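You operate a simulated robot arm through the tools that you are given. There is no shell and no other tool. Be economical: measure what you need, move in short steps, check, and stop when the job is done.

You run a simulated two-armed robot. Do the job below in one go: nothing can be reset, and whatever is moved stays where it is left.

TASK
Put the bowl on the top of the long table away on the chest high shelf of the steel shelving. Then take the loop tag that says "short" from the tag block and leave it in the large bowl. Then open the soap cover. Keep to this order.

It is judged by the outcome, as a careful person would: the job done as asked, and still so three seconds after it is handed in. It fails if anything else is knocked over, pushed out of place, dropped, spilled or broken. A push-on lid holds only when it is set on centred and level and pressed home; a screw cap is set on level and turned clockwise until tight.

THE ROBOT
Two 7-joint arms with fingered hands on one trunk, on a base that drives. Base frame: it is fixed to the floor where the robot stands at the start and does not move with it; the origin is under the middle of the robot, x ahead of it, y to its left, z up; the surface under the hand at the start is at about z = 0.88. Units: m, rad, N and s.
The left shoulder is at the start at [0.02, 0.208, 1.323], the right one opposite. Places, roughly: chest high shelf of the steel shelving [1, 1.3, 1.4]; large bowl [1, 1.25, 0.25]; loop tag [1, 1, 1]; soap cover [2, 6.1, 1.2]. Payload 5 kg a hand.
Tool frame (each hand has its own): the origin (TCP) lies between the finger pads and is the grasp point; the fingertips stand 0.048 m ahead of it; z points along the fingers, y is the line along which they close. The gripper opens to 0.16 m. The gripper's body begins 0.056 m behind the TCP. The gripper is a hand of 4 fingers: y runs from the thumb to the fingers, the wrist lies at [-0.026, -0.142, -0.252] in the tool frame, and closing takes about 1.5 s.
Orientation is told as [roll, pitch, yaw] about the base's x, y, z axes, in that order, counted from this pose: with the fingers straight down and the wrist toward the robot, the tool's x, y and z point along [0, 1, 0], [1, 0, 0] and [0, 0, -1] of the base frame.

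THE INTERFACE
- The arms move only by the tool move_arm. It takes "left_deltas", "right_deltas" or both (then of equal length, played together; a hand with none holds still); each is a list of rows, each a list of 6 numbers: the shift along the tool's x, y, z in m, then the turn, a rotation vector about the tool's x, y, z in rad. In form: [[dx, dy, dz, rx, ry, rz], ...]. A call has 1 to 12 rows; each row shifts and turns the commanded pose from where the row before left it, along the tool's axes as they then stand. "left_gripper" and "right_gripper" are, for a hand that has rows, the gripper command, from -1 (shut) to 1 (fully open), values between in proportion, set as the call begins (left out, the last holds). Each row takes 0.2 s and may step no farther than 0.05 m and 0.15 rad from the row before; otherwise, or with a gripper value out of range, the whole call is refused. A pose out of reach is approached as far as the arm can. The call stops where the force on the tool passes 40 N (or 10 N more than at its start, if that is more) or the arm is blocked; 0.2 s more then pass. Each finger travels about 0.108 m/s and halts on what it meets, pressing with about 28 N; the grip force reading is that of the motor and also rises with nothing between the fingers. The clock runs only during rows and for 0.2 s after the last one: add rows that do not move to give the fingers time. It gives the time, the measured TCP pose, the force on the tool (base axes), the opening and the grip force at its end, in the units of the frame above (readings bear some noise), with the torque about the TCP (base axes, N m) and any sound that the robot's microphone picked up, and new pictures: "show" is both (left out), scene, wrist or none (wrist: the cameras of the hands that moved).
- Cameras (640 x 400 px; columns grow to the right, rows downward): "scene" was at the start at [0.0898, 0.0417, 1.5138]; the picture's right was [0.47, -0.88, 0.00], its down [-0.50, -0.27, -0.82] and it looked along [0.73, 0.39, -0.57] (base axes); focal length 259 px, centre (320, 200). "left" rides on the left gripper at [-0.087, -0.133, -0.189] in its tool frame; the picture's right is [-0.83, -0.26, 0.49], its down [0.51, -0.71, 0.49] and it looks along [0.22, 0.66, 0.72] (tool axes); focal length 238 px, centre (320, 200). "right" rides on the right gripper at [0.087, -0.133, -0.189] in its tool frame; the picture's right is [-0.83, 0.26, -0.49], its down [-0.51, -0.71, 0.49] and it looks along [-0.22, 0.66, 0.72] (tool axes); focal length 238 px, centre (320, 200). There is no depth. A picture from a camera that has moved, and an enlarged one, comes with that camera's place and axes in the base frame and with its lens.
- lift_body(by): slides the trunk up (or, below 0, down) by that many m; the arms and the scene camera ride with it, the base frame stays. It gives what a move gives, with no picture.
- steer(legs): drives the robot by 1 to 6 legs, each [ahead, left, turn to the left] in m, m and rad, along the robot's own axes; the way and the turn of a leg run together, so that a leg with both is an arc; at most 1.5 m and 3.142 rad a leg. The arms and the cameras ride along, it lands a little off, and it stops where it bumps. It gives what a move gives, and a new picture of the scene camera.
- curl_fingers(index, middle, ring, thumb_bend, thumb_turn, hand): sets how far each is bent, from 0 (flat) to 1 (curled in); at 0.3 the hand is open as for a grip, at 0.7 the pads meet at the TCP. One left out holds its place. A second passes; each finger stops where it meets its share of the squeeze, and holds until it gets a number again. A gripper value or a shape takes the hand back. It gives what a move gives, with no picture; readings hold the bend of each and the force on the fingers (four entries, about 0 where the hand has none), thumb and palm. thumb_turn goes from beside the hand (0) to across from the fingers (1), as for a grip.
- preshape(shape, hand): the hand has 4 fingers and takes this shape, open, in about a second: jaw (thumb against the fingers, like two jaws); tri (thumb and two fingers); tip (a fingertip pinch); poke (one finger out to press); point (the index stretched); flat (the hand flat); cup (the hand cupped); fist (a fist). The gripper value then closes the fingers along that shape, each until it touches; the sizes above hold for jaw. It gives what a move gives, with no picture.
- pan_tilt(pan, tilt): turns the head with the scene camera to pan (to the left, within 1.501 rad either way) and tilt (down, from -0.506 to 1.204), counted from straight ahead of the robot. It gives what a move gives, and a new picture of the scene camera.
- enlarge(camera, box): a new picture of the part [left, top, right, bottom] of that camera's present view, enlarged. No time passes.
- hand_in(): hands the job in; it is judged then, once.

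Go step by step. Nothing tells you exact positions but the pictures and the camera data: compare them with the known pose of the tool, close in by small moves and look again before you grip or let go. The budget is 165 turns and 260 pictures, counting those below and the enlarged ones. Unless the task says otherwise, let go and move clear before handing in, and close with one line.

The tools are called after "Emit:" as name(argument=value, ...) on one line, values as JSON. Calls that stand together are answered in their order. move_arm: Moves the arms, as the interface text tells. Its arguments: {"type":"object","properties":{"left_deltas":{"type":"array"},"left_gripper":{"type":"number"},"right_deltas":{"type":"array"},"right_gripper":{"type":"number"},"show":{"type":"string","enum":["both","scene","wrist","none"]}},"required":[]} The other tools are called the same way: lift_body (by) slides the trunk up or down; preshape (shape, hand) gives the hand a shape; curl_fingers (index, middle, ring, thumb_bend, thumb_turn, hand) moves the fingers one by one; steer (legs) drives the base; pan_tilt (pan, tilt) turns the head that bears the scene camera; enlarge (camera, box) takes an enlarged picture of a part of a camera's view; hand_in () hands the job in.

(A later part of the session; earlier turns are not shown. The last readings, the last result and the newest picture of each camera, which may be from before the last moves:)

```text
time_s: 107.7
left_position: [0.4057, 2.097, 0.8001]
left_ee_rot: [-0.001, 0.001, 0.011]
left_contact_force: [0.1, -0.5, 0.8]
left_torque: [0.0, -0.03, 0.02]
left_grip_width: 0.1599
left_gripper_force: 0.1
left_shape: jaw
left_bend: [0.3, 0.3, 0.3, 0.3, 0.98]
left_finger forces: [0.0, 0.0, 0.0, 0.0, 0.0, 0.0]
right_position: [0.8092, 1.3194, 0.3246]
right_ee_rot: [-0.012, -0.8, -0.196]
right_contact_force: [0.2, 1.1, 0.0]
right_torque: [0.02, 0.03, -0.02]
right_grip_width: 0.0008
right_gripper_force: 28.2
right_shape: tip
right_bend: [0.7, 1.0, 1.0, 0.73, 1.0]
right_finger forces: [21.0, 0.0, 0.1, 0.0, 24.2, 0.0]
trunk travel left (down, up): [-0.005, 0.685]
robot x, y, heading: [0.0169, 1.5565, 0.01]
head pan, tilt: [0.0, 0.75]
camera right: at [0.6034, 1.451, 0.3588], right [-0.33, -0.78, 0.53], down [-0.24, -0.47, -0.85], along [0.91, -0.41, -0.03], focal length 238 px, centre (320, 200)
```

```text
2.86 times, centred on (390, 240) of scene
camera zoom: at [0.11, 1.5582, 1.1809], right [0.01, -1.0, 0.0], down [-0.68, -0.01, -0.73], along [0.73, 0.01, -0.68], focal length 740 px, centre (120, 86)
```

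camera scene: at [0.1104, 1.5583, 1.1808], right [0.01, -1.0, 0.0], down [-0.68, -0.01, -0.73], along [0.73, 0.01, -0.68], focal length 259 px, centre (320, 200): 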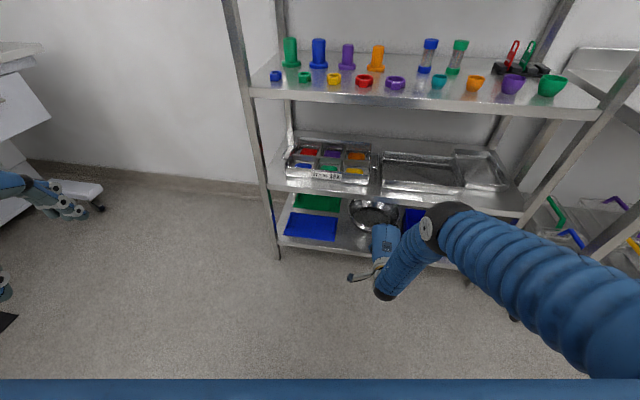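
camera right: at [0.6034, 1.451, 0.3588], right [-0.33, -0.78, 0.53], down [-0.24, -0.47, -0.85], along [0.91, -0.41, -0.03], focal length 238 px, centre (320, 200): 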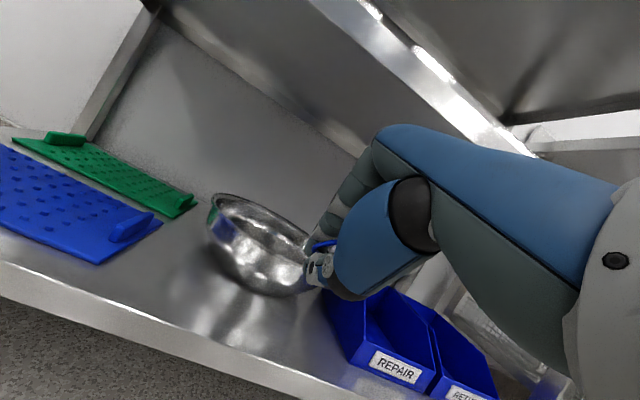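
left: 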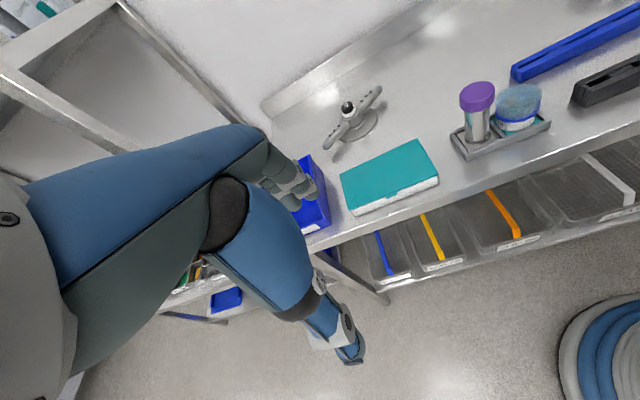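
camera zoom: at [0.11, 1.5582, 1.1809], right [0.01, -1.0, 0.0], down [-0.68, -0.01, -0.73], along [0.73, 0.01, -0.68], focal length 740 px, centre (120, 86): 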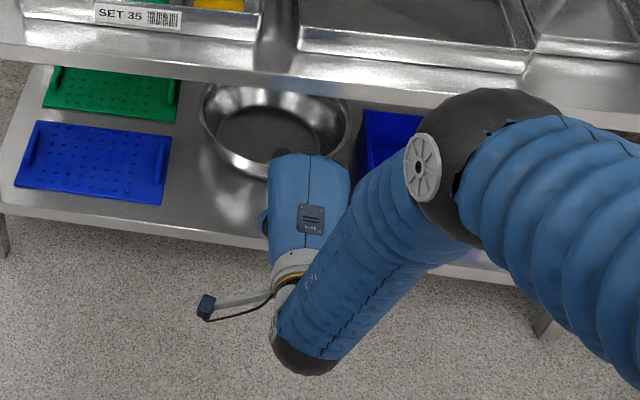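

Clearances look fine: hand bottom about 0.28, rim 0.245. I'll drive the last 16 cm in.

Emit:
steer(legs=[[0.16, 0, 0]])

Emit:
move_arm(right_deltas=[[0, 0, 0, 0, 0, 0]], show="wrist")

Emit:
enlarge(camera="right", box=[190, 170, 350, 330])

Emit:
enlarge(camera="scene", box=[310, 170, 450, 330])

```text
time_s: 109.1
left_position: [0.566, 2.0989, 0.7999]
left_ee_rot: [-0.002, 0.003, 0.011]
left_contact_force: [0.5, 0.1, -0.5]
left_torque: [0.03, 0.05, -0.02]
left_grip_width: 0.1599
left_gripper_force: 0.1
left_shape: jaw
left_bend: [0.3, 0.3, 0.3, 0.3, 0.98]
left_finger forces: [0.1, 0.0, 0.0, 0.1, 0.0, 0.0]
right_position: [0.9694, 1.3226, 0.3239]
right_ee_rot: [-0.011, -0.798, -0.196]
right_contact_force: [0.3, -0.4, -0.8]
right_torque: [0.03, 0.0, 0.0]
right_grip_width: 0.0008
right_gripper_force: 27.7
right_shape: tip
right_bend: [0.7, 1.0, 1.0, 0.73, 1.0]
right_finger forces: [21.1, 0.0, 0.0, 0.1, 24.2, 0.0]
trunk travel left (down, up): [-0.005, 0.685]
robot x, y, heading: [0.1747, 1.5572, 0.015]
head pan, tilt: [0.0, 0.75]
camera scene: at [0.2706, 1.56, 1.1808], right [0.01, -1.0, 0.0], down [-0.68, -0.01, -0.73], along [0.73, 0.01, -0.68], focal length 259 px, centre (320, 200)
```

scene: 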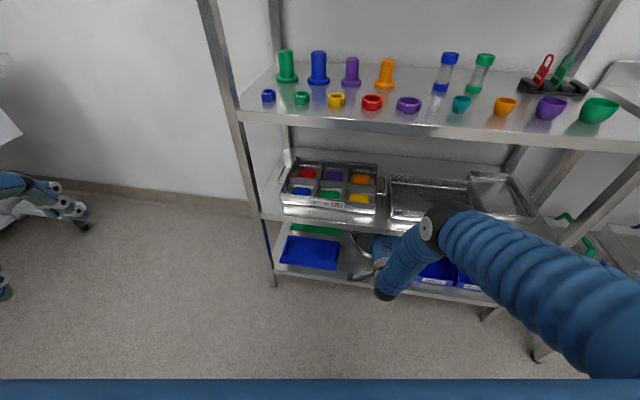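

```text
time_s: 109.5
left_position: [0.5645, 2.0986, 0.8007]
left_ee_rot: [-0.001, 0.002, 0.011]
left_contact_force: [-0.5, 0.2, 0.7]
left_torque: [0.01, 0.0, -0.05]
left_grip_width: 0.1597
left_gripper_force: 0.1
left_shape: jaw
left_bend: [0.3, 0.3, 0.3, 0.3, 0.98]
left_finger forces: [0.0, 0.0, 0.0, 0.0, 0.0, 0.0]
right_position: [0.9685, 1.3204, 0.3257]
right_ee_rot: [-0.01, -0.799, -0.194]
right_contact_force: [0.2, -1.3, 0.0]
right_torque: [0.02, -0.01, 0.04]
right_grip_width: 0.0008
right_gripper_force: 28.8
right_shape: tip
right_bend: [0.7, 1.0, 1.0, 0.73, 1.0]
right_finger forces: [21.1, 0.1, 0.0, 0.0, 24.2, 0.1]
trunk travel left (down, up): [-0.005, 0.685]
robot x, y, heading: [0.1742, 1.5614, 0.014]
head pan, tilt: [0.0, 0.75]
camera right: at [0.7634, 1.453, 0.3587], right [-0.33, -0.78, 0.53], down [-0.24, -0.47, -0.85], along [0.91, -0.41, -0.03], focal length 238 px, centre (320, 200)
```

right: 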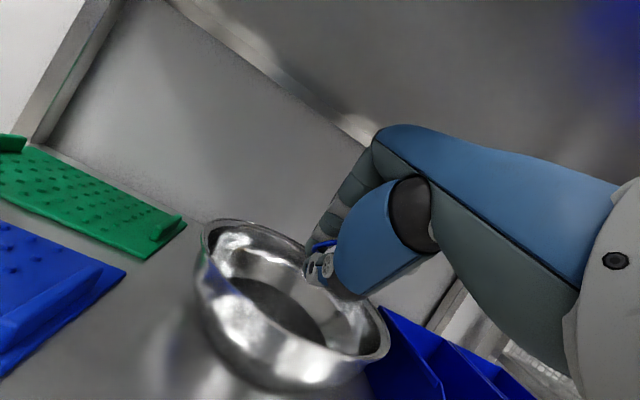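

```text
2.50 times, centred on (270, 250) of right
camera zoom: at [0.7634, 1.453, 0.3587], right [-0.33, -0.78, 0.53], down [-0.24, -0.47, -0.85], along [0.91, -0.41, -0.03], focal length 596 px, centre (445, 75)
```

zoom: 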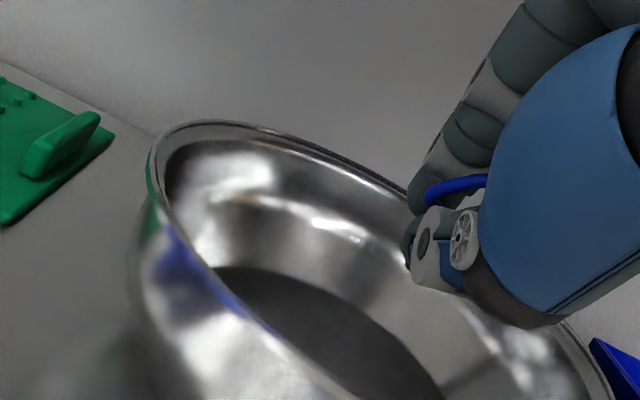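

```text
2.50 times, centred on (380, 250) of scene
camera zoom: at [0.2699, 1.56, 1.1809], right [0.01, -1.0, 0.0], down [-0.68, -0.01, -0.73], along [0.73, 0.01, -0.68], focal length 647 px, centre (170, 75)
```

zoom: 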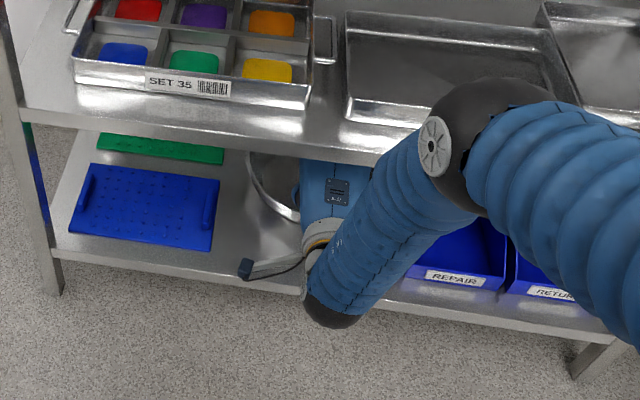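

The fingertips and tag are inside the bowl's outline. I'll lower a little and release.

Emit:
move_arm(right_deltas=[[0.001, 0, 0.012, 0, 0, 0], [0.001, 0, 0.012, 0, 0, 0]], show="none")

Emit:
move_arm(right_deltas=[[0, 0, 0, 0, 0, 0], [0, 0, 0, 0, 0, 0], [0, 0, 0, 0, 0, 0], [0, 0, 0, 0, 0, 0]], right_gripper=-0.5, show="none")

Emit:
enlarge(camera="right", box=[190, 170, 350, 370])

```text
time_s: 110.1
left_position: [0.5653, 2.0988, 0.8006]
left_ee_rot: [-0.003, 0.001, 0.011]
left_contact_force: [0.3, -0.3, 0.1]
left_torque: [0.01, 0.01, -0.04]
left_grip_width: 0.1594
left_gripper_force: 0.1
left_shape: jaw
left_bend: [0.3, 0.3, 0.3, 0.3, 0.98]
left_finger forces: [0.0, 0.0, 0.2, 0.0, 0.0, 0.0]
right_position: [0.9867, 1.3197, 0.3083]
right_ee_rot: [-0.01, -0.799, -0.195]
right_contact_force: [0.9, -0.1, 0.1]
right_torque: [0.01, 0.02, -0.01]
right_grip_width: 0.0003
right_gripper_force: 28.0
right_shape: tip
right_bend: [0.7, 1.0, 1.0, 0.73, 1.0]
right_finger forces: [21.1, 0.0, 0.0, 0.0, 24.2, 0.1]
trunk travel left (down, up): [-0.005, 0.685]
robot x, y, heading: [0.174, 1.5595, 0.013]
head pan, tilt: [0.0, 0.75]
```

```text
time_s: 111.1
left_position: [0.5653, 2.0984, 0.8013]
left_ee_rot: [-0.002, 0.0, 0.009]
left_contact_force: [-1.5, -0.4, 0.5]
left_torque: [-0.03, 0.0, -0.02]
left_grip_width: 0.1597
left_gripper_force: 0.1
left_shape: jaw
left_bend: [0.3, 0.3, 0.3, 0.3, 0.98]
left_finger forces: [0.0, 0.0, 0.0, 0.0, 0.0, 0.0]
right_position: [0.9865, 1.3192, 0.3087]
right_ee_rot: [-0.01, -0.798, -0.195]
right_contact_force: [0.2, -1.0, 0.5]
right_torque: [0.0, -0.03, -0.04]
right_grip_width: 0.0393
right_gripper_force: 0.1
right_shape: tip
right_bend: [0.73, 0.98, 0.99, 0.74, 1.0]
right_finger forces: [0.1, 0.0, 0.0, 0.0, 0.0, 0.1]
trunk travel left (down, up): [-0.005, 0.685]
robot x, y, heading: [0.176, 1.5595, 0.007]
head pan, tilt: [0.0, 0.75]
```

```text
2.00 times, centred on (270, 270) of right
camera zoom: at [0.7811, 1.451, 0.3423], right [-0.33, -0.78, 0.53], down [-0.24, -0.47, -0.85], along [0.91, -0.41, -0.03], focal length 477 px, centre (420, 60)
```

zoom: 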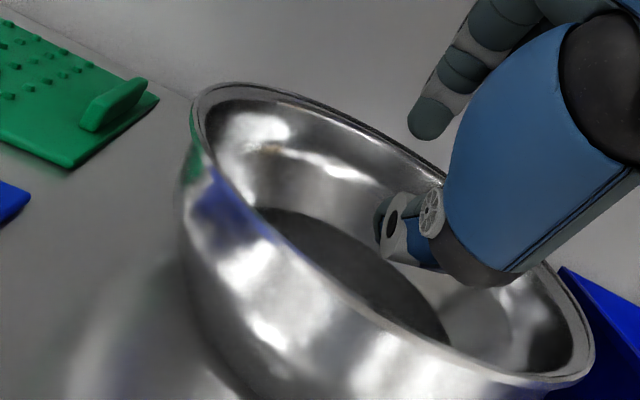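

The fingers are open, but the tag is hidden by the hand, so I need to see whether it fell into the bowl or is resting on the thumb. I'll take an unobstructed look by rolling the hand slightly.

Emit:
enlarge(camera="scene", box=[340, 210, 420, 270])

Emit:
move_arm(right_deltas=[[0, 0.01, -0.01, 0, 0, 0], [0, 0, -0.02, 0, 0, 0]], show="wrist")

```text
6.67 times, centred on (380, 240) of scene
camera zoom: at [0.27, 1.56, 1.1809], right [0.01, -1.0, 0.0], down [-0.68, -0.01, -0.73], along [0.73, 0.01, -0.68], focal length 1726 px, centre (-80, -67)
```

zoom: 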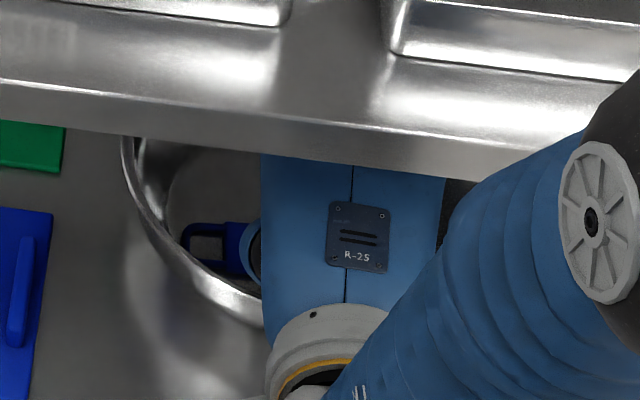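

```text
time_s: 111.7
left_position: [0.5643, 2.0978, 0.8005]
left_ee_rot: [-0.002, 0.002, 0.012]
left_contact_force: [-0.1, 0.6, -0.6]
left_torque: [-0.05, -0.04, -0.01]
left_grip_width: 0.1596
left_gripper_force: 0.0
left_shape: jaw
left_bend: [0.3, 0.3, 0.3, 0.3, 0.98]
left_finger forces: [0.1, 0.1, 0.0, 0.1, 0.0, 0.0]
right_position: [0.9723, 1.3227, 0.3359]
right_ee_rot: [-0.011, -0.798, -0.196]
right_contact_force: [-0.6, -0.3, -0.6]
right_torque: [0.03, 0.0, 0.02]
right_grip_width: 0.0393
right_gripper_force: 0.1
right_shape: tip
right_bend: [0.73, 0.98, 0.99, 0.74, 1.0]
right_finger forces: [0.0, 0.0, 0.0, 0.0, 0.1, 0.0]
trunk travel left (down, up): [-0.005, 0.685]
robot x, y, heading: [0.1747, 1.561, 0.009]
head pan, tilt: [0.0, 0.75]
camera right: at [0.7666, 1.4547, 0.3704], right [-0.33, -0.78, 0.53], down [-0.24, -0.47, -0.85], along [0.91, -0.41, -0.03], focal length 238 px, centre (320, 200)
```

right: 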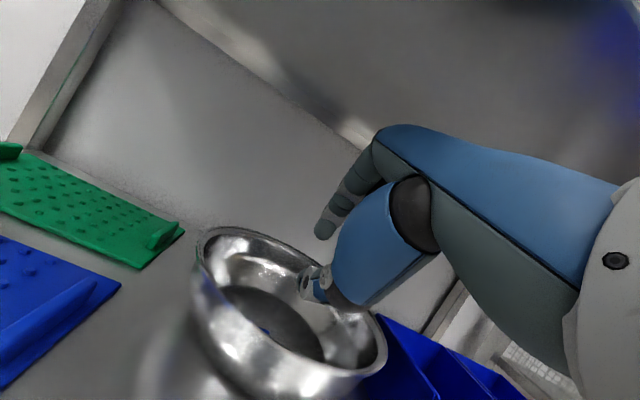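

The tag lies in the bowl. I'll back straight out and verify.

Emit:
steer(legs=[[-0.5, 0, 0]])

Emit:
enlarge(camera="scene", box=[270, 120, 430, 220])

```text
time_s: 114.6
left_position: [0.0714, 2.0924, 0.8003]
left_ee_rot: [-0.003, 0.001, 0.01]
left_contact_force: [-0.1, 0.5, -0.2]
left_torque: [0.04, -0.04, -0.04]
left_grip_width: 0.1596
left_gripper_force: 0.0
left_shape: jaw
left_bend: [0.3, 0.3, 0.3, 0.3, 0.98]
left_finger forces: [0.1, 0.0, 0.0, 0.0, 0.1, 0.1]
right_position: [0.478, 1.3165, 0.3363]
right_ee_rot: [-0.009, -0.799, -0.197]
right_contact_force: [-0.3, 0.7, 0.2]
right_torque: [0.01, 0.02, -0.02]
right_grip_width: 0.0394
right_gripper_force: 0.1
right_shape: tip
right_bend: [0.73, 0.98, 0.99, 0.74, 1.0]
right_finger forces: [0.0, 0.0, 0.1, 0.0, 0.0, 0.0]
trunk travel left (down, up): [-0.005, 0.685]
robot x, y, heading: [-0.3222, 1.5561, 0.011]
head pan, tilt: [0.0, 0.75]
camera scene: at [-0.2237, 1.5548, 1.1809], right [0.01, -1.0, 0.0], down [-0.68, -0.01, -0.73], along [0.73, 0.01, -0.68], focal length 259 px, centre (320, 200)
```

scene: 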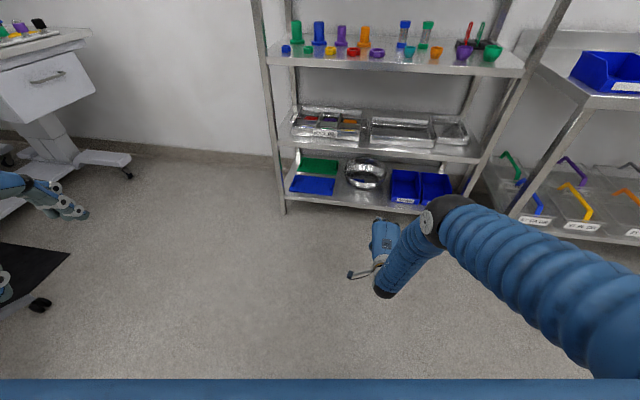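

```text
4.00 times, centred on (350, 170) of scene
camera zoom: at [-0.2237, 1.5548, 1.1809], right [0.01, -1.0, 0.0], down [-0.68, -0.01, -0.73], along [0.73, 0.01, -0.68], focal length 1036 px, centre (200, 320)
```

zoom: 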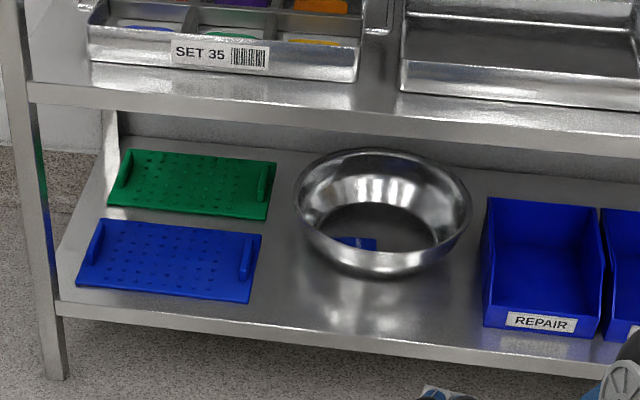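

The tag is in the large bowl, with everything else in place. Next is the soap cover at about (2, 6.1, 1.2). I'll raise the trunk and arm to a travel pose and look to the left.

Emit:
lift_body(by=0.35)

Emit:
move_arm(right_deltas=[[0, 0.0358, -0.0348, 0, 0, 0], [0, 0.0358, -0.0348, 0, 0, 0], [0, 0.0358, -0.0348, 0, 0, 0], [0, 0.0358, -0.0348, 0, 0, 0], [0, 0.0358, -0.0348, 0, 0, 0], [0, 0.0358, -0.0348, 0, 0, 0], [0, 0.0358, -0.0348, 0, 0, 0], [0, 0.0358, -0.0348, 0, 0, 0]], show="none")

Emit:
pan_tilt(pan=1.2, tilt=0.3)

```text
time_s: 118.0
left_position: [0.0724, 2.0931, 1.151]
left_ee_rot: [-0.001, 0.002, 0.009]
left_contact_force: [0.0, -0.1, 0.1]
left_torque: [-0.02, -0.01, -0.04]
left_grip_width: 0.1599
left_gripper_force: 0.0
left_shape: jaw
left_bend: [0.3, 0.3, 0.3, 0.3, 0.98]
left_finger forces: [0.0, 0.1, 0.0, 0.0, 0.1, 0.1]
right_position: [0.4781, 1.3174, 0.6855]
right_ee_rot: [-0.011, -0.799, -0.196]
right_contact_force: [0.3, 0.3, -0.1]
right_torque: [0.0, 0.02, -0.01]
right_grip_width: 0.0397
right_gripper_force: 0.0
right_shape: tip
right_bend: [0.73, 0.98, 0.99, 0.74, 1.0]
right_finger forces: [0.1, 0.0, 0.0, 0.0, 0.0, 0.0]
trunk travel left (down, up): [-0.355, 0.335]
robot x, y, heading: [-0.3199, 1.5523, 0.006]
head pan, tilt: [0.0, 0.75]
```

```text
time_s: 119.8
left_position: [0.0699, 2.0937, 1.1513]
left_ee_rot: [0.0, 0.001, 0.01]
left_contact_force: [-0.1, -0.7, -0.8]
left_torque: [0.01, -0.09, -0.02]
left_grip_width: 0.1596
left_gripper_force: 0.0
left_shape: jaw
left_bend: [0.3, 0.3, 0.3, 0.3, 0.98]
left_finger forces: [0.0, 0.0, 0.0, 0.0, 0.1, 0.0]
right_position: [0.477, 1.3212, 1.0865]
right_ee_rot: [-0.01, -0.798, -0.196]
right_contact_force: [-1.6, 0.4, -2.1]
right_torque: [0.01, -0.25, -0.01]
right_grip_width: 0.0395
right_gripper_force: 0.0
right_shape: tip
right_bend: [0.73, 0.98, 0.99, 0.74, 1.0]
right_finger forces: [0.1, 0.0, 0.0, 0.0, 0.1, 0.0]
trunk travel left (down, up): [-0.355, 0.335]
robot x, y, heading: [-0.3142, 1.5519, 0.007]
head pan, tilt: [0.0, 0.75]
```

```text
time_s: 121.2
left_position: [0.0714, 2.0926, 1.1511]
left_ee_rot: [-0.002, 0.002, 0.009]
left_contact_force: [0.1, 0.0, -0.3]
left_torque: [-0.01, -0.01, -0.01]
left_grip_width: 0.1598
left_gripper_force: 0.1
left_shape: jaw
left_bend: [0.3, 0.3, 0.3, 0.3, 0.98]
left_finger forces: [0.1, 0.1, 0.1, 0.0, 0.0, 0.0]
right_position: [0.479, 1.3208, 1.0852]
right_ee_rot: [-0.012, -0.798, -0.197]
right_contact_force: [-0.2, 0.4, 0.3]
right_torque: [0.0, 0.01, 0.03]
right_grip_width: 0.0397
right_gripper_force: 0.0
right_shape: tip
right_bend: [0.73, 0.98, 0.99, 0.74, 1.0]
right_finger forces: [0.1, 0.0, 0.0, 0.1, 0.1, 0.0]
trunk travel left (down, up): [-0.355, 0.335]
robot x, y, heading: [-0.3168, 1.5537, 0.012]
head pan, tilt: [1.201, 0.3]
camera scene: at [-0.2734, 1.6413, 1.5713], right [0.94, -0.35, 0.0], down [-0.1, -0.28, -0.96], along [0.34, 0.89, -0.3], focal length 259 px, centre (320, 200)
```

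scene: 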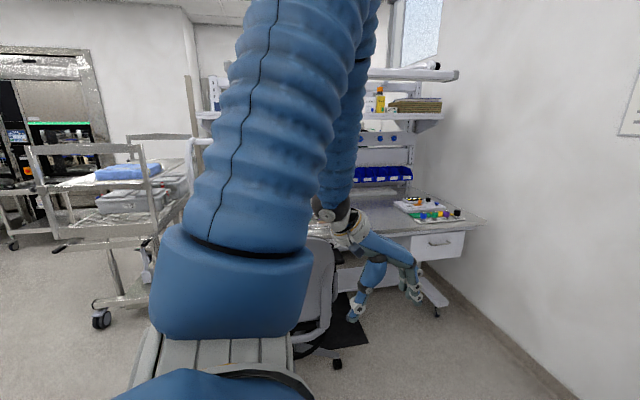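

A workbench and a cart stand to the left, so I need a route. I'll turn the robot left to see without the arm in the way.

Emit:
steer(legs=[[-0.15, 0, 0], [0, 0, 1.2]])

Emit:
pan_tilt(pan=0.0, tilt=0.2)

Emit:
pan_tilt(pan=0.6, tilt=0.3)

```text
time_s: 125.7
left_position: [-0.8379, 2.1061, 1.1509]
left_ee_rot: [-0.001, 0.001, 1.226]
left_contact_force: [0.2, 0.0, -0.4]
left_torque: [0.03, 0.0, -0.04]
left_grip_width: 0.1597
left_gripper_force: 0.2
left_shape: jaw
left_bend: [0.3, 0.3, 0.3, 0.3, 0.98]
left_finger forces: [0.0, 0.1, 0.0, 0.1, 0.0, 0.0]
right_position: [0.028, 2.2181, 1.0862]
right_ee_rot: [-0.011, -0.799, 1.018]
right_contact_force: [-0.1, 0.6, -0.2]
right_torque: [0.04, -0.02, -0.02]
right_grip_width: 0.0394
right_gripper_force: 0.0
right_shape: tip
right_bend: [0.73, 0.98, 0.99, 0.74, 1.0]
right_finger forces: [0.1, 0.0, 0.1, 0.0, 0.0, 0.1]
trunk travel left (down, up): [-0.355, 0.335]
robot x, y, heading: [-0.4689, 1.5517, 1.222]
head pan, tilt: [1.201, 0.3]
camera scene: at [-0.5347, 1.6234, 1.5713], right [0.66, 0.75, 0.0], down [0.22, -0.19, -0.96], along [-0.72, 0.63, -0.3], focal length 259 px, centre (320, 200)
```

scene: 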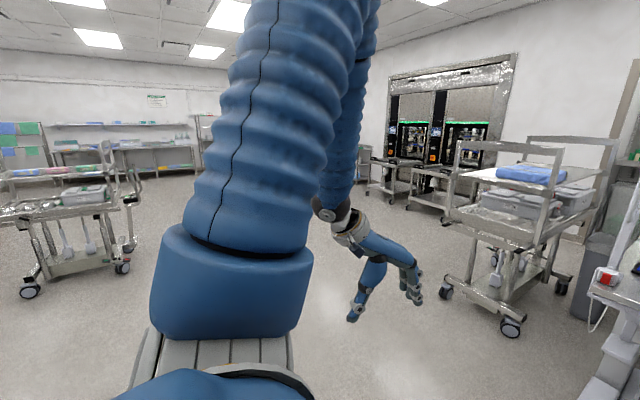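

```text
time_s: 127.0
left_position: [-0.8377, 2.1071, 1.1503]
left_ee_rot: [0.0, 0.002, 1.226]
left_contact_force: [0.2, -0.1, 0.4]
left_torque: [-0.01, -0.03, -0.01]
left_grip_width: 0.1599
left_gripper_force: 0.1
left_shape: jaw
left_bend: [0.3, 0.3, 0.3, 0.3, 0.98]
left_finger forces: [0.0, 0.0, 0.0, 0.0, 0.0, 0.1]
right_position: [0.0282, 2.2179, 1.0866]
right_ee_rot: [-0.011, -0.799, 1.018]
right_contact_force: [-0.6, 0.4, 0.0]
right_torque: [-0.01, 0.01, -0.04]
right_grip_width: 0.0399
right_gripper_force: 0.1
right_shape: tip
right_bend: [0.73, 0.98, 0.99, 0.74, 1.0]
right_finger forces: [0.0, 0.0, 0.0, 0.0, 0.1, 0.0]
trunk travel left (down, up): [-0.355, 0.335]
robot x, y, heading: [-0.4722, 1.553, 1.224]
head pan, tilt: [0.0, 0.201]
camera scene: at [-0.4324, 1.6498, 1.5805], right [0.94, -0.34, 0.0], down [-0.07, -0.19, -0.98], along [0.33, 0.92, -0.2], focal length 259 px, centre (320, 200)
```

scene: 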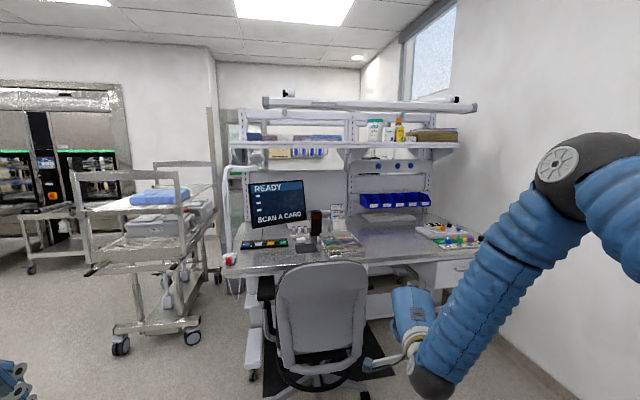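

```text
time_s: 128.1
left_position: [-0.8376, 2.1052, 1.1511]
left_ee_rot: [-0.003, 0.001, 1.226]
left_contact_force: [-0.4, -0.1, 0.1]
left_torque: [0.03, 0.03, -0.02]
left_grip_width: 0.1599
left_gripper_force: 0.0
left_shape: jaw
left_bend: [0.3, 0.3, 0.3, 0.3, 0.98]
left_finger forces: [0.1, 0.0, 0.0, 0.0, 0.1, 0.0]
right_position: [0.0279, 2.218, 1.0859]
right_ee_rot: [-0.009, -0.8, 1.019]
right_contact_force: [-0.5, -0.3, -0.5]
right_torque: [0.01, 0.01, -0.01]
right_grip_width: 0.0399
right_gripper_force: 0.0
right_shape: tip
right_bend: [0.73, 0.98, 0.99, 0.74, 1.0]
right_finger forces: [0.0, 0.0, 0.0, 0.0, 0.0, 0.0]
trunk travel left (down, up): [-0.355, 0.335]
robot x, y, heading: [-0.4689, 1.5513, 1.226]
head pan, tilt: [0.6, 0.3]
camera scene: at [-0.4873, 1.6525, 1.5713], right [0.97, 0.25, 0.0], down [0.07, -0.29, -0.96], along [-0.24, 0.92, -0.3], focal length 259 px, centre (320, 200)
```

scene: 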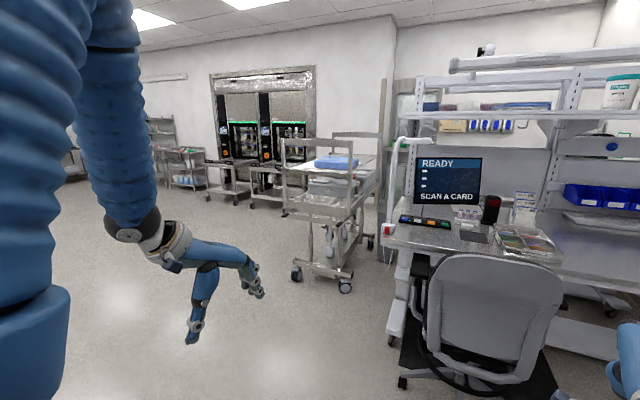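

The soap place lies beyond the workstation, in a recess. I'll look at that area closely.

Emit:
pan_tilt(pan=0.0, tilt=0.1)

Emit:
enlarge(camera="scene", box=[190, 40, 510, 240])

Emit:
enlarge(camera="scene", box=[190, 120, 270, 320])

```text
time_s: 129.1
left_position: [-0.8386, 2.106, 1.1496]
left_ee_rot: [-0.002, 0.002, 1.225]
left_contact_force: [0.4, -0.3, -0.2]
left_torque: [0.0, -0.05, 0.01]
left_grip_width: 0.1598
left_gripper_force: 0.0
left_shape: jaw
left_bend: [0.3, 0.3, 0.3, 0.3, 0.98]
left_finger forces: [0.0, 0.0, 0.0, 0.0, 0.0, 0.1]
right_position: [0.0289, 2.2187, 1.0856]
right_ee_rot: [-0.01, -0.799, 1.018]
right_contact_force: [-0.7, -0.1, 0.2]
right_torque: [0.02, 0.0, 0.01]
right_grip_width: 0.0396
right_gripper_force: 0.1
right_shape: tip
right_bend: [0.73, 0.98, 0.99, 0.74, 1.0]
right_finger forces: [0.0, 0.1, 0.1, 0.0, 0.1, 0.0]
trunk travel left (down, up): [-0.355, 0.335]
robot x, y, heading: [-0.4691, 1.5518, 1.226]
head pan, tilt: [0.0, 0.099]
camera scene: at [-0.4328, 1.6487, 1.5899], right [0.94, -0.34, 0.0], down [-0.03, -0.09, -0.99], along [0.34, 0.94, -0.1], focal length 259 px, centre (320, 200)
```

scene: 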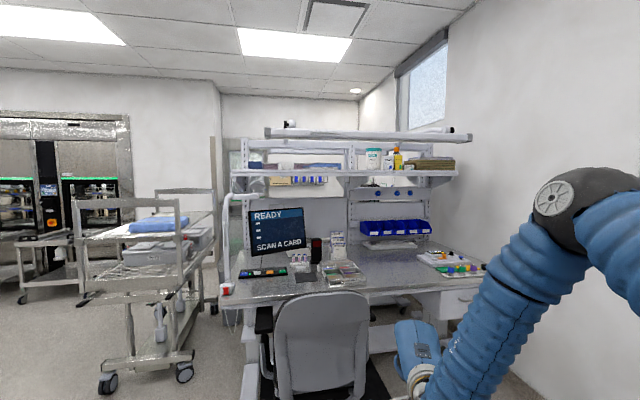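

```text
2.00 times, centred on (350, 140) of scene
camera zoom: at [-0.4328, 1.6487, 1.5899], right [0.94, -0.34, 0.0], down [-0.03, -0.09, -0.99], along [0.34, 0.94, -0.1], focal length 518 px, centre (260, 320)
```

zoom: 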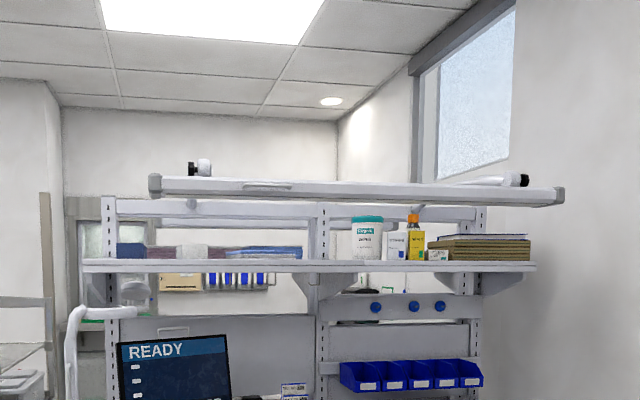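

```text
2.00 times, centred on (230, 220) of scene
camera zoom: at [-0.4328, 1.6487, 1.5899], right [0.94, -0.34, 0.0], down [-0.03, -0.09, -0.99], along [0.34, 0.94, -0.1], focal length 518 px, centre (500, 160)
```

zoom: 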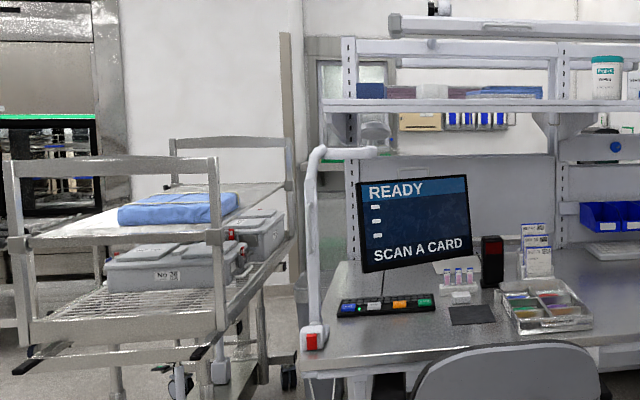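

The right wall runs skewed (about -0.165 rad), so the soap cover is on that wall beyond the workstation, and I have to go around the cart. First I'll tuck both hands in for driving.

Emit:
move_arm(right_deltas=[[0, -0.025, -0.025, 0.1, 0, 0], [0, -0.025, -0.025, 0.1, 0, 0], [0, -0.025, -0.03, 0.1, 0, 0], [0, -0.02, -0.03, 0, 0, 0]], left_deltas=[[-0.045, 0, 0, 0, 0, 0], [-0.045, 0, 0, 0, 0, 0], [-0.045, 0, 0, 0, 0, 0], [-0.045, 0, 0, 0, 0, 0]], show="none")

Emit:
steer(legs=[[0, 0, 0.9]])

Emit:
pan_tilt(pan=0.0, tilt=0.35)

```text
time_s: 130.1
left_position: [-0.6853, 2.1185, 1.1676]
left_ee_rot: [-0.001, 0.004, 1.223]
left_contact_force: [1.3, -0.2, 0.0]
left_torque: [0.1, 0.11, 0.03]
left_grip_width: 0.1597
left_gripper_force: 0.0
left_shape: jaw
left_bend: [0.3, 0.3, 0.3, 0.3, 0.97]
left_finger forces: [0.0, 0.0, 0.0, 0.1, 0.1, 0.1]
left hand out of reach, approached as far as the arm can: row 1, 2, 3, 4
right_position: [-0.0457, 2.0977, 1.1171]
right_ee_rot: [-0.006, -0.499, 1.012]
right_contact_force: [1.1, -0.7, 0.1]
right_torque: [0.1, 0.09, 0.07]
right_grip_width: 0.0396
right_gripper_force: 0.1
right_shape: tip
right_bend: [0.73, 0.98, 0.99, 0.74, 1.0]
right_finger forces: [0.0, 0.0, 0.0, 0.0, 0.0, 0.0]
trunk travel left (down, up): [-0.355, 0.335]
robot x, y, heading: [-0.4718, 1.5552, 1.222]
head pan, tilt: [0.0, 0.099]
```

```text
time_s: 132.8
left_position: [-1.0496, 1.7319, 1.1674]
left_ee_rot: [-0.003, 0.005, 2.127]
left_contact_force: [0.3, 0.1, -0.5]
left_torque: [-0.02, -0.06, -0.05]
left_grip_width: 0.1598
left_gripper_force: 0.1
left_shape: jaw
left_bend: [0.3, 0.3, 0.3, 0.3, 0.97]
left_finger forces: [0.1, 0.1, 0.0, 0.1, 0.0, 0.1]
right_position: [-0.638, 2.2219, 1.1161]
right_ee_rot: [-0.008, -0.5, 1.918]
right_contact_force: [-0.3, 0.3, 0.0]
right_torque: [-0.03, 0.0, -0.07]
right_grip_width: 0.0398
right_gripper_force: 0.0
right_shape: tip
right_bend: [0.73, 0.98, 0.99, 0.74, 1.0]
right_finger forces: [0.1, 0.0, 0.1, 0.0, 0.0, 0.0]
trunk travel left (down, up): [-0.355, 0.335]
robot x, y, heading: [-0.4706, 1.5475, 2.127]
head pan, tilt: [0.0, 0.099]
camera scene: at [-0.522, 1.6389, 1.5899], right [0.85, 0.53, 0.0], down [0.05, -0.08, -0.99], along [-0.53, 0.84, -0.1], focal length 259 px, centre (320, 200)
```

scene: 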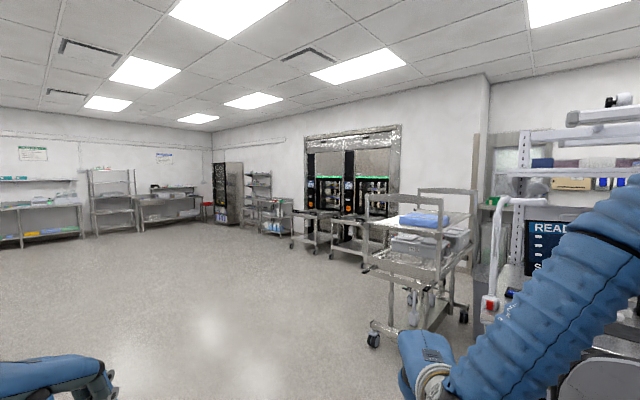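

```text
time_s: 133.6
left_position: [-1.0493, 1.7314, 1.1674]
left_ee_rot: [-0.002, 0.004, 2.13]
left_contact_force: [-0.4, -0.1, 0.2]
left_torque: [0.02, 0.0, 0.01]
left_grip_width: 0.1598
left_gripper_force: 0.1
left_shape: jaw
left_bend: [0.3, 0.3, 0.3, 0.3, 0.97]
left_finger forces: [0.0, 0.1, 0.1, 0.0, 0.0, 0.0]
right_position: [-0.6377, 2.2213, 1.1158]
right_ee_rot: [-0.008, -0.499, 1.918]
right_contact_force: [-0.1, 0.2, 0.1]
right_torque: [-0.05, 0.03, -0.02]
right_grip_width: 0.0399
right_gripper_force: 0.0
right_shape: tip
right_bend: [0.73, 0.98, 0.99, 0.74, 1.0]
right_finger forces: [0.0, 0.0, 0.0, 0.1, 0.0, 0.0]
trunk travel left (down, up): [-0.355, 0.335]
robot x, y, heading: [-0.4664, 1.5545, 2.134]
head pan, tilt: [0.0, 0.351]
camera scene: at [-0.5222, 1.6401, 1.5666], right [0.85, 0.53, 0.0], down [0.18, -0.29, -0.94], along [-0.5, 0.8, -0.34], focal length 259 px, centre (320, 200)
```

scene: 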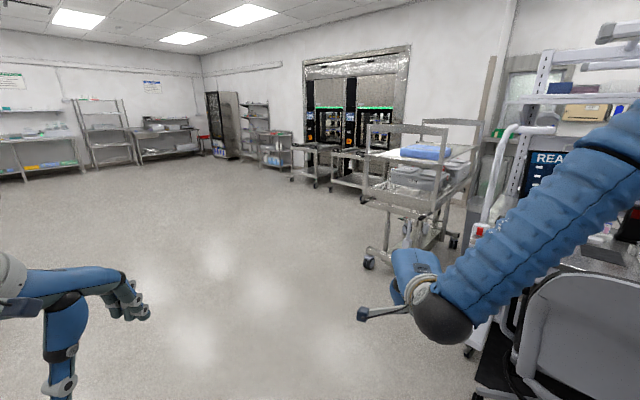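

There's open floor on the left side of the cart. I'll drive to about (-2.2, 3.5), to the left of the cart, then look right.

Emit:
steer(legs=[[0, 0, 0.165], [1.3, 0, 0], [1.3, 0, 0], [0, 0, -0.75]])

Emit:
pan_tilt(pan=-0.5, tilt=0.35)

```text
time_s: 148.9
left_position: [-2.6197, 3.9568, 1.1676]
left_ee_rot: [-0.003, 0.004, 1.558]
left_contact_force: [0.1, 0.0, -0.1]
left_torque: [-0.01, 0.03, 0.02]
left_grip_width: 0.1596
left_gripper_force: 0.0
left_shape: jaw
left_bend: [0.3, 0.3, 0.3, 0.3, 0.97]
left_finger forces: [0.0, 0.0, 0.1, 0.1, 0.1, 0.1]
right_position: [-2.0069, 4.1473, 1.1166]
right_ee_rot: [-0.007, -0.498, 1.35]
right_contact_force: [0.9, -0.1, 0.3]
right_torque: [0.0, 0.01, 0.0]
right_grip_width: 0.0399
right_gripper_force: 0.0
right_shape: tip
right_bend: [0.73, 0.98, 0.99, 0.74, 1.0]
right_finger forces: [0.0, 0.0, 0.0, 0.0, 0.0, 0.1]
trunk travel left (down, up): [-0.355, 0.335]
robot x, y, heading: [-2.2243, 3.4911, 1.56]
head pan, tilt: [0.0, 0.351]
camera scene: at [-2.2228, 3.5956, 1.5665], right [1.0, -0.01, 0.0], down [0.0, -0.34, -0.94], along [0.01, 0.94, -0.34], focal length 259 px, centre (320, 200)
```

scene: 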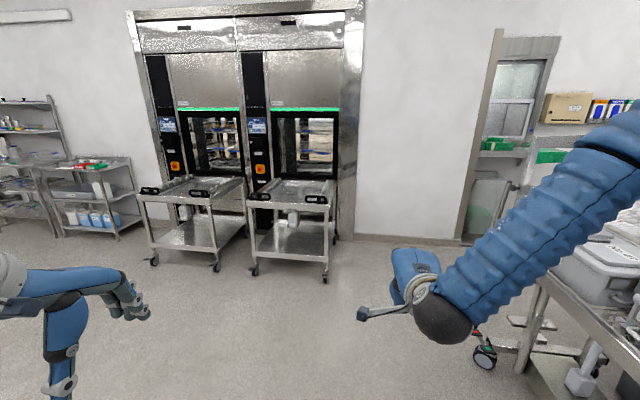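

```text
time_s: 149.9
left_position: [-2.6195, 3.9551, 1.1674]
left_ee_rot: [-0.001, 0.005, 1.559]
left_contact_force: [0.6, 0.7, 0.2]
left_torque: [-0.03, 0.02, 0.0]
left_grip_width: 0.1598
left_gripper_force: 0.1
left_shape: jaw
left_bend: [0.3, 0.3, 0.3, 0.3, 0.97]
left_finger forces: [0.0, 0.0, 0.0, 0.0, 0.0, 0.0]
right_position: [-2.0086, 4.1472, 1.1168]
right_ee_rot: [-0.01, -0.499, 1.35]
right_contact_force: [0.0, -0.1, 0.1]
right_torque: [0.03, 0.01, 0.0]
right_grip_width: 0.0395
right_gripper_force: 0.2
right_shape: tip
right_bend: [0.73, 0.98, 0.99, 0.74, 1.0]
right_finger forces: [0.0, 0.0, 0.0, 0.0, 0.0, 0.1]
trunk travel left (down, up): [-0.355, 0.335]
robot x, y, heading: [-2.226, 3.4889, 1.562]
head pan, tilt: [-0.499, 0.351]
camera scene: at [-2.1788, 3.5838, 1.5665], right [0.87, -0.49, 0.0], down [-0.17, -0.3, -0.94], along [0.46, 0.82, -0.34], focal length 259 px, centre (320, 200)
```

scene: 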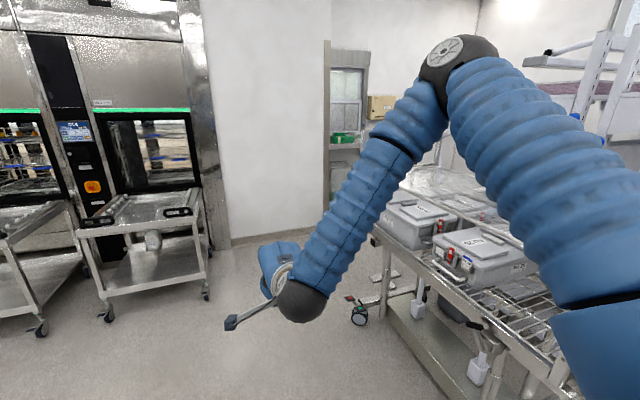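

The passage behind the cart runs between the cart back (y ≈ 5.0) and the wall (y ≈ 6.45). I'll drive around the cart's back-left corner.

Emit:
steer(legs=[[1.1, 0, 0], [0, 0, -0.36], [1.13, -0.26, 0]])

Emit:
pan_tilt(pan=-1.1, tilt=0.35)

```text
time_s: 162.1
left_position: [-1.7471, 6.1175, 1.1661]
left_ee_rot: [-0.003, 0.006, 1.189]
left_contact_force: [-0.8, -0.2, -0.4]
left_torque: [-0.03, 0.01, 0.06]
left_grip_width: 0.1599
left_gripper_force: 0.1
left_shape: jaw
left_bend: [0.3, 0.3, 0.3, 0.3, 0.97]
left_finger forces: [0.1, 0.0, 0.0, 0.0, 0.1, 0.0]
right_position: [-1.1081, 6.0766, 1.1158]
right_ee_rot: [-0.008, -0.499, 0.979]
right_contact_force: [0.4, 0.3, -0.6]
right_torque: [0.0, 0.02, 0.0]
right_grip_width: 0.0397
right_gripper_force: 0.1
right_shape: tip
right_bend: [0.73, 0.98, 0.99, 0.74, 1.0]
right_finger forces: [0.0, 0.0, 0.1, 0.0, 0.0, 0.0]
trunk travel left (down, up): [-0.355, 0.335]
robot x, y, heading: [-1.5502, 5.5435, 1.192]
head pan, tilt: [-0.499, 0.351]
camera scene: at [-1.4706, 5.613, 1.5665], right [0.64, -0.77, 0.0], down [-0.26, -0.22, -0.94], along [0.72, 0.6, -0.34], focal length 259 px, centre (320, 200)
```

scene: 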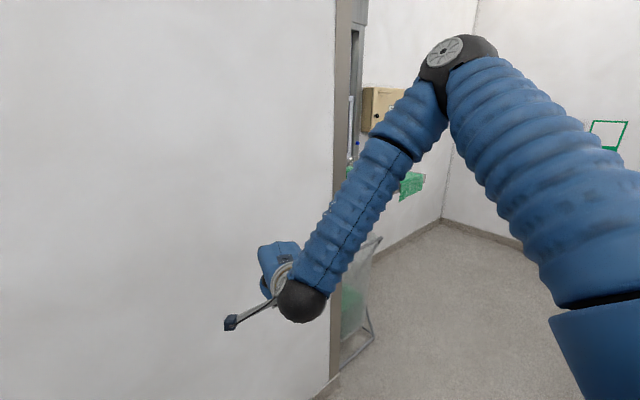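

```text
time_s: 163.1
left_position: [-1.7473, 6.1192, 1.1663]
left_ee_rot: [-0.002, 0.004, 1.191]
left_contact_force: [-0.6, -0.5, 0.1]
left_torque: [-0.03, -0.01, -0.02]
left_grip_width: 0.1599
left_gripper_force: 0.0
left_shape: jaw
left_bend: [0.3, 0.3, 0.3, 0.3, 0.97]
left_finger forces: [0.1, 0.1, 0.0, 0.0, 0.0, 0.1]
right_position: [-1.1087, 6.0759, 1.1158]
right_ee_rot: [-0.009, -0.5, 0.981]
right_contact_force: [0.1, 0.1, -0.2]
right_torque: [0.0, -0.01, -0.01]
right_grip_width: 0.0397
right_gripper_force: 0.1
right_shape: tip
right_bend: [0.73, 0.98, 0.99, 0.74, 1.0]
right_finger forces: [0.0, 0.0, 0.0, 0.0, 0.0, 0.1]
trunk travel left (down, up): [-0.355, 0.335]
robot x, y, heading: [-1.5457, 5.5446, 1.189]
head pan, tilt: [-1.1, 0.351]
camera scene: at [-1.4497, 5.562, 1.5665], right [0.09, -1.0, 0.0], down [-0.34, -0.03, -0.94], along [0.94, 0.09, -0.34], focal length 259 px, centre (320, 200)
```

scene: 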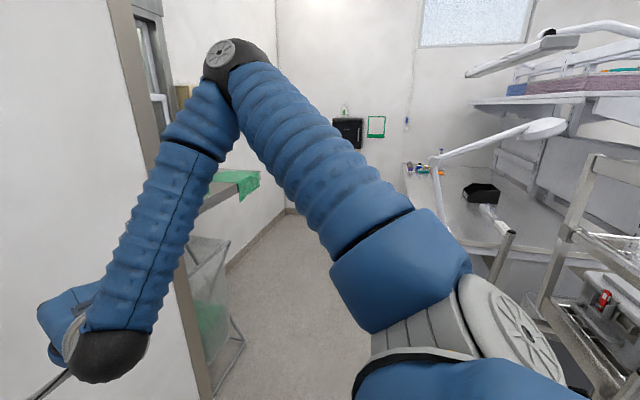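

I'm past the cart, and the alcove's right wall with dispensers is visible ahead. I'll move on and turn to face it.

Emit:
steer(legs=[[0.47, -0.72, 0], [0, 0, -1.3]])

Emit:
pan_tilt(pan=0.0, tilt=0.2)

```text
time_s: 165.9
left_position: [-1.2926, 6.2011, 1.1649]
left_ee_rot: [0.001, 0.022, 1.198]
left_contact_force: [-5.4, -18.2, -1.0]
left_torque: [0.4, 0.16, 0.89]
left_grip_width: 0.1594
left_gripper_force: 0.1
left_shape: jaw
left_bend: [0.3, 0.33, 0.31, 0.3, 0.97]
left_finger forces: [0.1, 15.5, 3.5, 0.1, 0.0, 0.1]
right_position: [-0.6533, 6.1633, 1.1132]
right_ee_rot: [-0.006, -0.493, 0.986]
right_contact_force: [-3.8, -12.3, -0.9]
right_torque: [0.21, 0.14, 0.28]
right_grip_width: 0.0371
right_gripper_force: 0.1
right_shape: tip
right_bend: [0.73, 0.98, 0.99, 0.74, 1.0]
right_finger forces: [13.0, 0.0, 0.0, 0.0, 0.0, 0.1]
trunk travel left (down, up): [-0.355, 0.335]
robot x, y, heading: [-1.09, 5.6379, 1.187]
head pan, tilt: [-1.1, 0.351]
stopped in leg 1: the force on the tool passed its limit at 46 N (the readings are from after the stop); the commanded pose is now the measured one
camera scene: at [-0.9899, 5.6513, 1.5663], right [0.09, -1.0, 0.0], down [-0.34, -0.03, -0.94], along [0.93, 0.09, -0.35], focal length 259 px, centre (320, 200)
```

scene: 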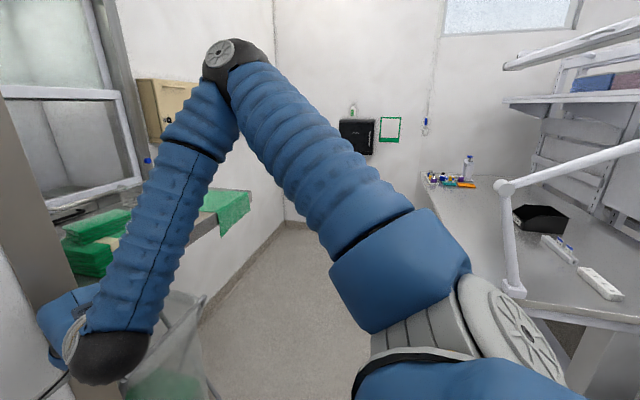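

```text
time_s: 167.2
left_position: [-1.2933, 6.2023, 1.1655]
left_ee_rot: [0.0, 0.014, 1.197]
left_contact_force: [-1.8, -21.7, -5.5]
left_torque: [-0.01, -0.01, -0.26]
left_grip_width: 0.159
left_gripper_force: 0.1
left_shape: jaw
left_bend: [0.3, 0.34, 0.32, 0.3, 0.97]
left_finger forces: [0.1, 16.2, 5.0, 0.0, 0.0, 0.0]
right_position: [-0.6545, 6.1634, 1.1158]
right_ee_rot: [-0.009, -0.497, 0.984]
right_contact_force: [0.5, -20.1, 2.1]
right_torque: [0.2, -0.07, -0.4]
right_grip_width: 0.0371
right_gripper_force: 0.0
right_shape: tip
right_bend: [0.73, 0.98, 0.99, 0.74, 1.0]
right_finger forces: [20.7, 0.0, 0.1, 0.1, 0.0, 0.1]
trunk travel left (down, up): [-0.355, 0.335]
robot x, y, heading: [-1.0877, 5.6337, 1.193]
head pan, tilt: [0.0, 0.201]
camera scene: at [-1.0517, 5.7285, 1.5808], right [0.93, -0.37, 0.0], down [-0.07, -0.18, -0.98], along [0.36, 0.91, -0.2], focal length 259 px, centre (320, 200)
```

scene: 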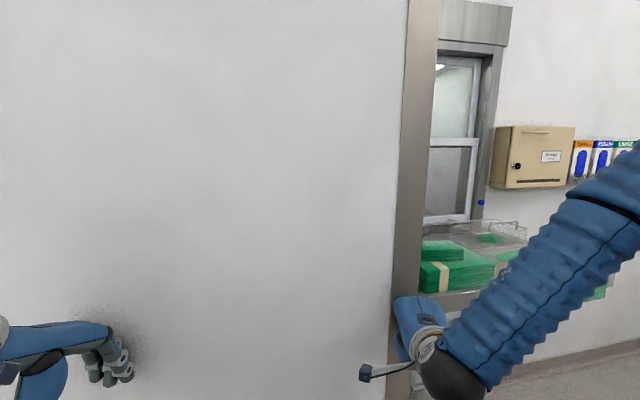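

The hands only touched the bare wall; nothing was disturbed. I'll back off from it and go on with gentler arcs.

Emit:
steer(legs=[[-0.15, 0, 0], [0.13, -0.37, -0.4], [0.28, -0.14, -0.4]])

Emit:
pan_tilt(pan=0.0, tilt=0.3)

```text
time_s: 172.4
left_position: [-0.1958, 5.9948, 1.1636]
left_ee_rot: [-0.001, 0.018, 0.402]
left_contact_force: [0.9, -0.3, -0.4]
left_torque: [0.02, 0.08, -0.04]
left_grip_width: 0.1599
left_gripper_force: 0.1
left_shape: jaw
left_bend: [0.3, 0.3, 0.3, 0.3, 0.97]
left_finger forces: [0.0, 0.0, 0.0, 0.0, 0.0, 0.0]
right_position: [0.2261, 5.5107, 1.1144]
right_ee_rot: [-0.01, -0.495, 0.195]
right_contact_force: [0.4, -0.5, 0.1]
right_torque: [0.01, 0.01, 0.05]
right_grip_width: 0.0397
right_gripper_force: 0.1
right_shape: tip
right_bend: [0.73, 0.98, 0.99, 0.74, 1.0]
right_finger forces: [0.1, 0.0, 0.0, 0.0, 0.0, 0.0]
trunk travel left (down, up): [-0.355, 0.335]
robot x, y, heading: [-0.463, 5.4511, 0.399]
head pan, tilt: [0.0, 0.201]
camera scene: at [-0.3611, 5.4912, 1.5805], right [0.39, -0.92, 0.0], down [-0.18, -0.08, -0.98], along [0.9, 0.38, -0.2], focal length 259 px, centre (320, 200)
```

scene: 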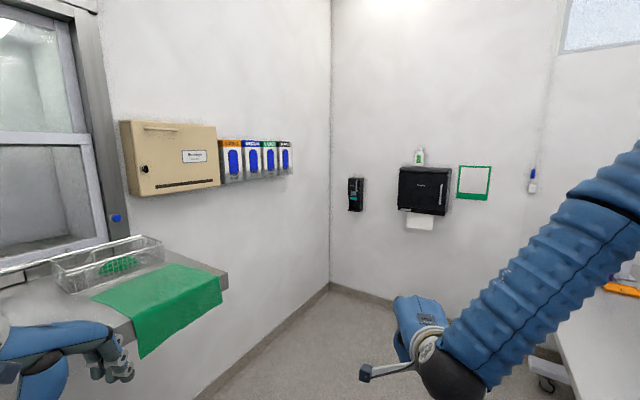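

```text
time_s: 173.1
left_position: [-0.1965, 5.9946, 1.1645]
left_ee_rot: [-0.002, 0.016, 0.404]
left_contact_force: [-0.7, 0.3, -0.2]
left_torque: [-0.01, 0.01, -0.02]
left_grip_width: 0.1597
left_gripper_force: 0.0
left_shape: jaw
left_bend: [0.3, 0.3, 0.3, 0.3, 0.97]
left_finger forces: [0.0, 0.0, 0.0, 0.0, 0.1, 0.0]
right_position: [0.2244, 5.5125, 1.1139]
right_ee_rot: [-0.011, -0.495, 0.193]
right_contact_force: [-0.6, 0.0, -0.1]
right_torque: [-0.02, 0.02, -0.02]
right_grip_width: 0.0398
right_gripper_force: 0.1
right_shape: tip
right_bend: [0.73, 0.98, 0.99, 0.74, 1.0]
right_finger forces: [0.1, 0.1, 0.0, 0.0, 0.1, 0.0]
trunk travel left (down, up): [-0.355, 0.335]
robot x, y, heading: [-0.457, 5.4506, 0.401]
head pan, tilt: [0.0, 0.3]
camera scene: at [-0.3618, 5.4913, 1.5713], right [0.39, -0.92, 0.0], down [-0.27, -0.11, -0.96], along [0.88, 0.37, -0.3], focal length 259 px, centre (320, 200)
```

scene: 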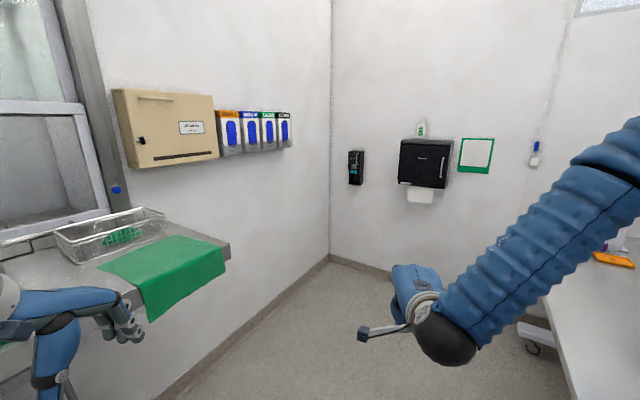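

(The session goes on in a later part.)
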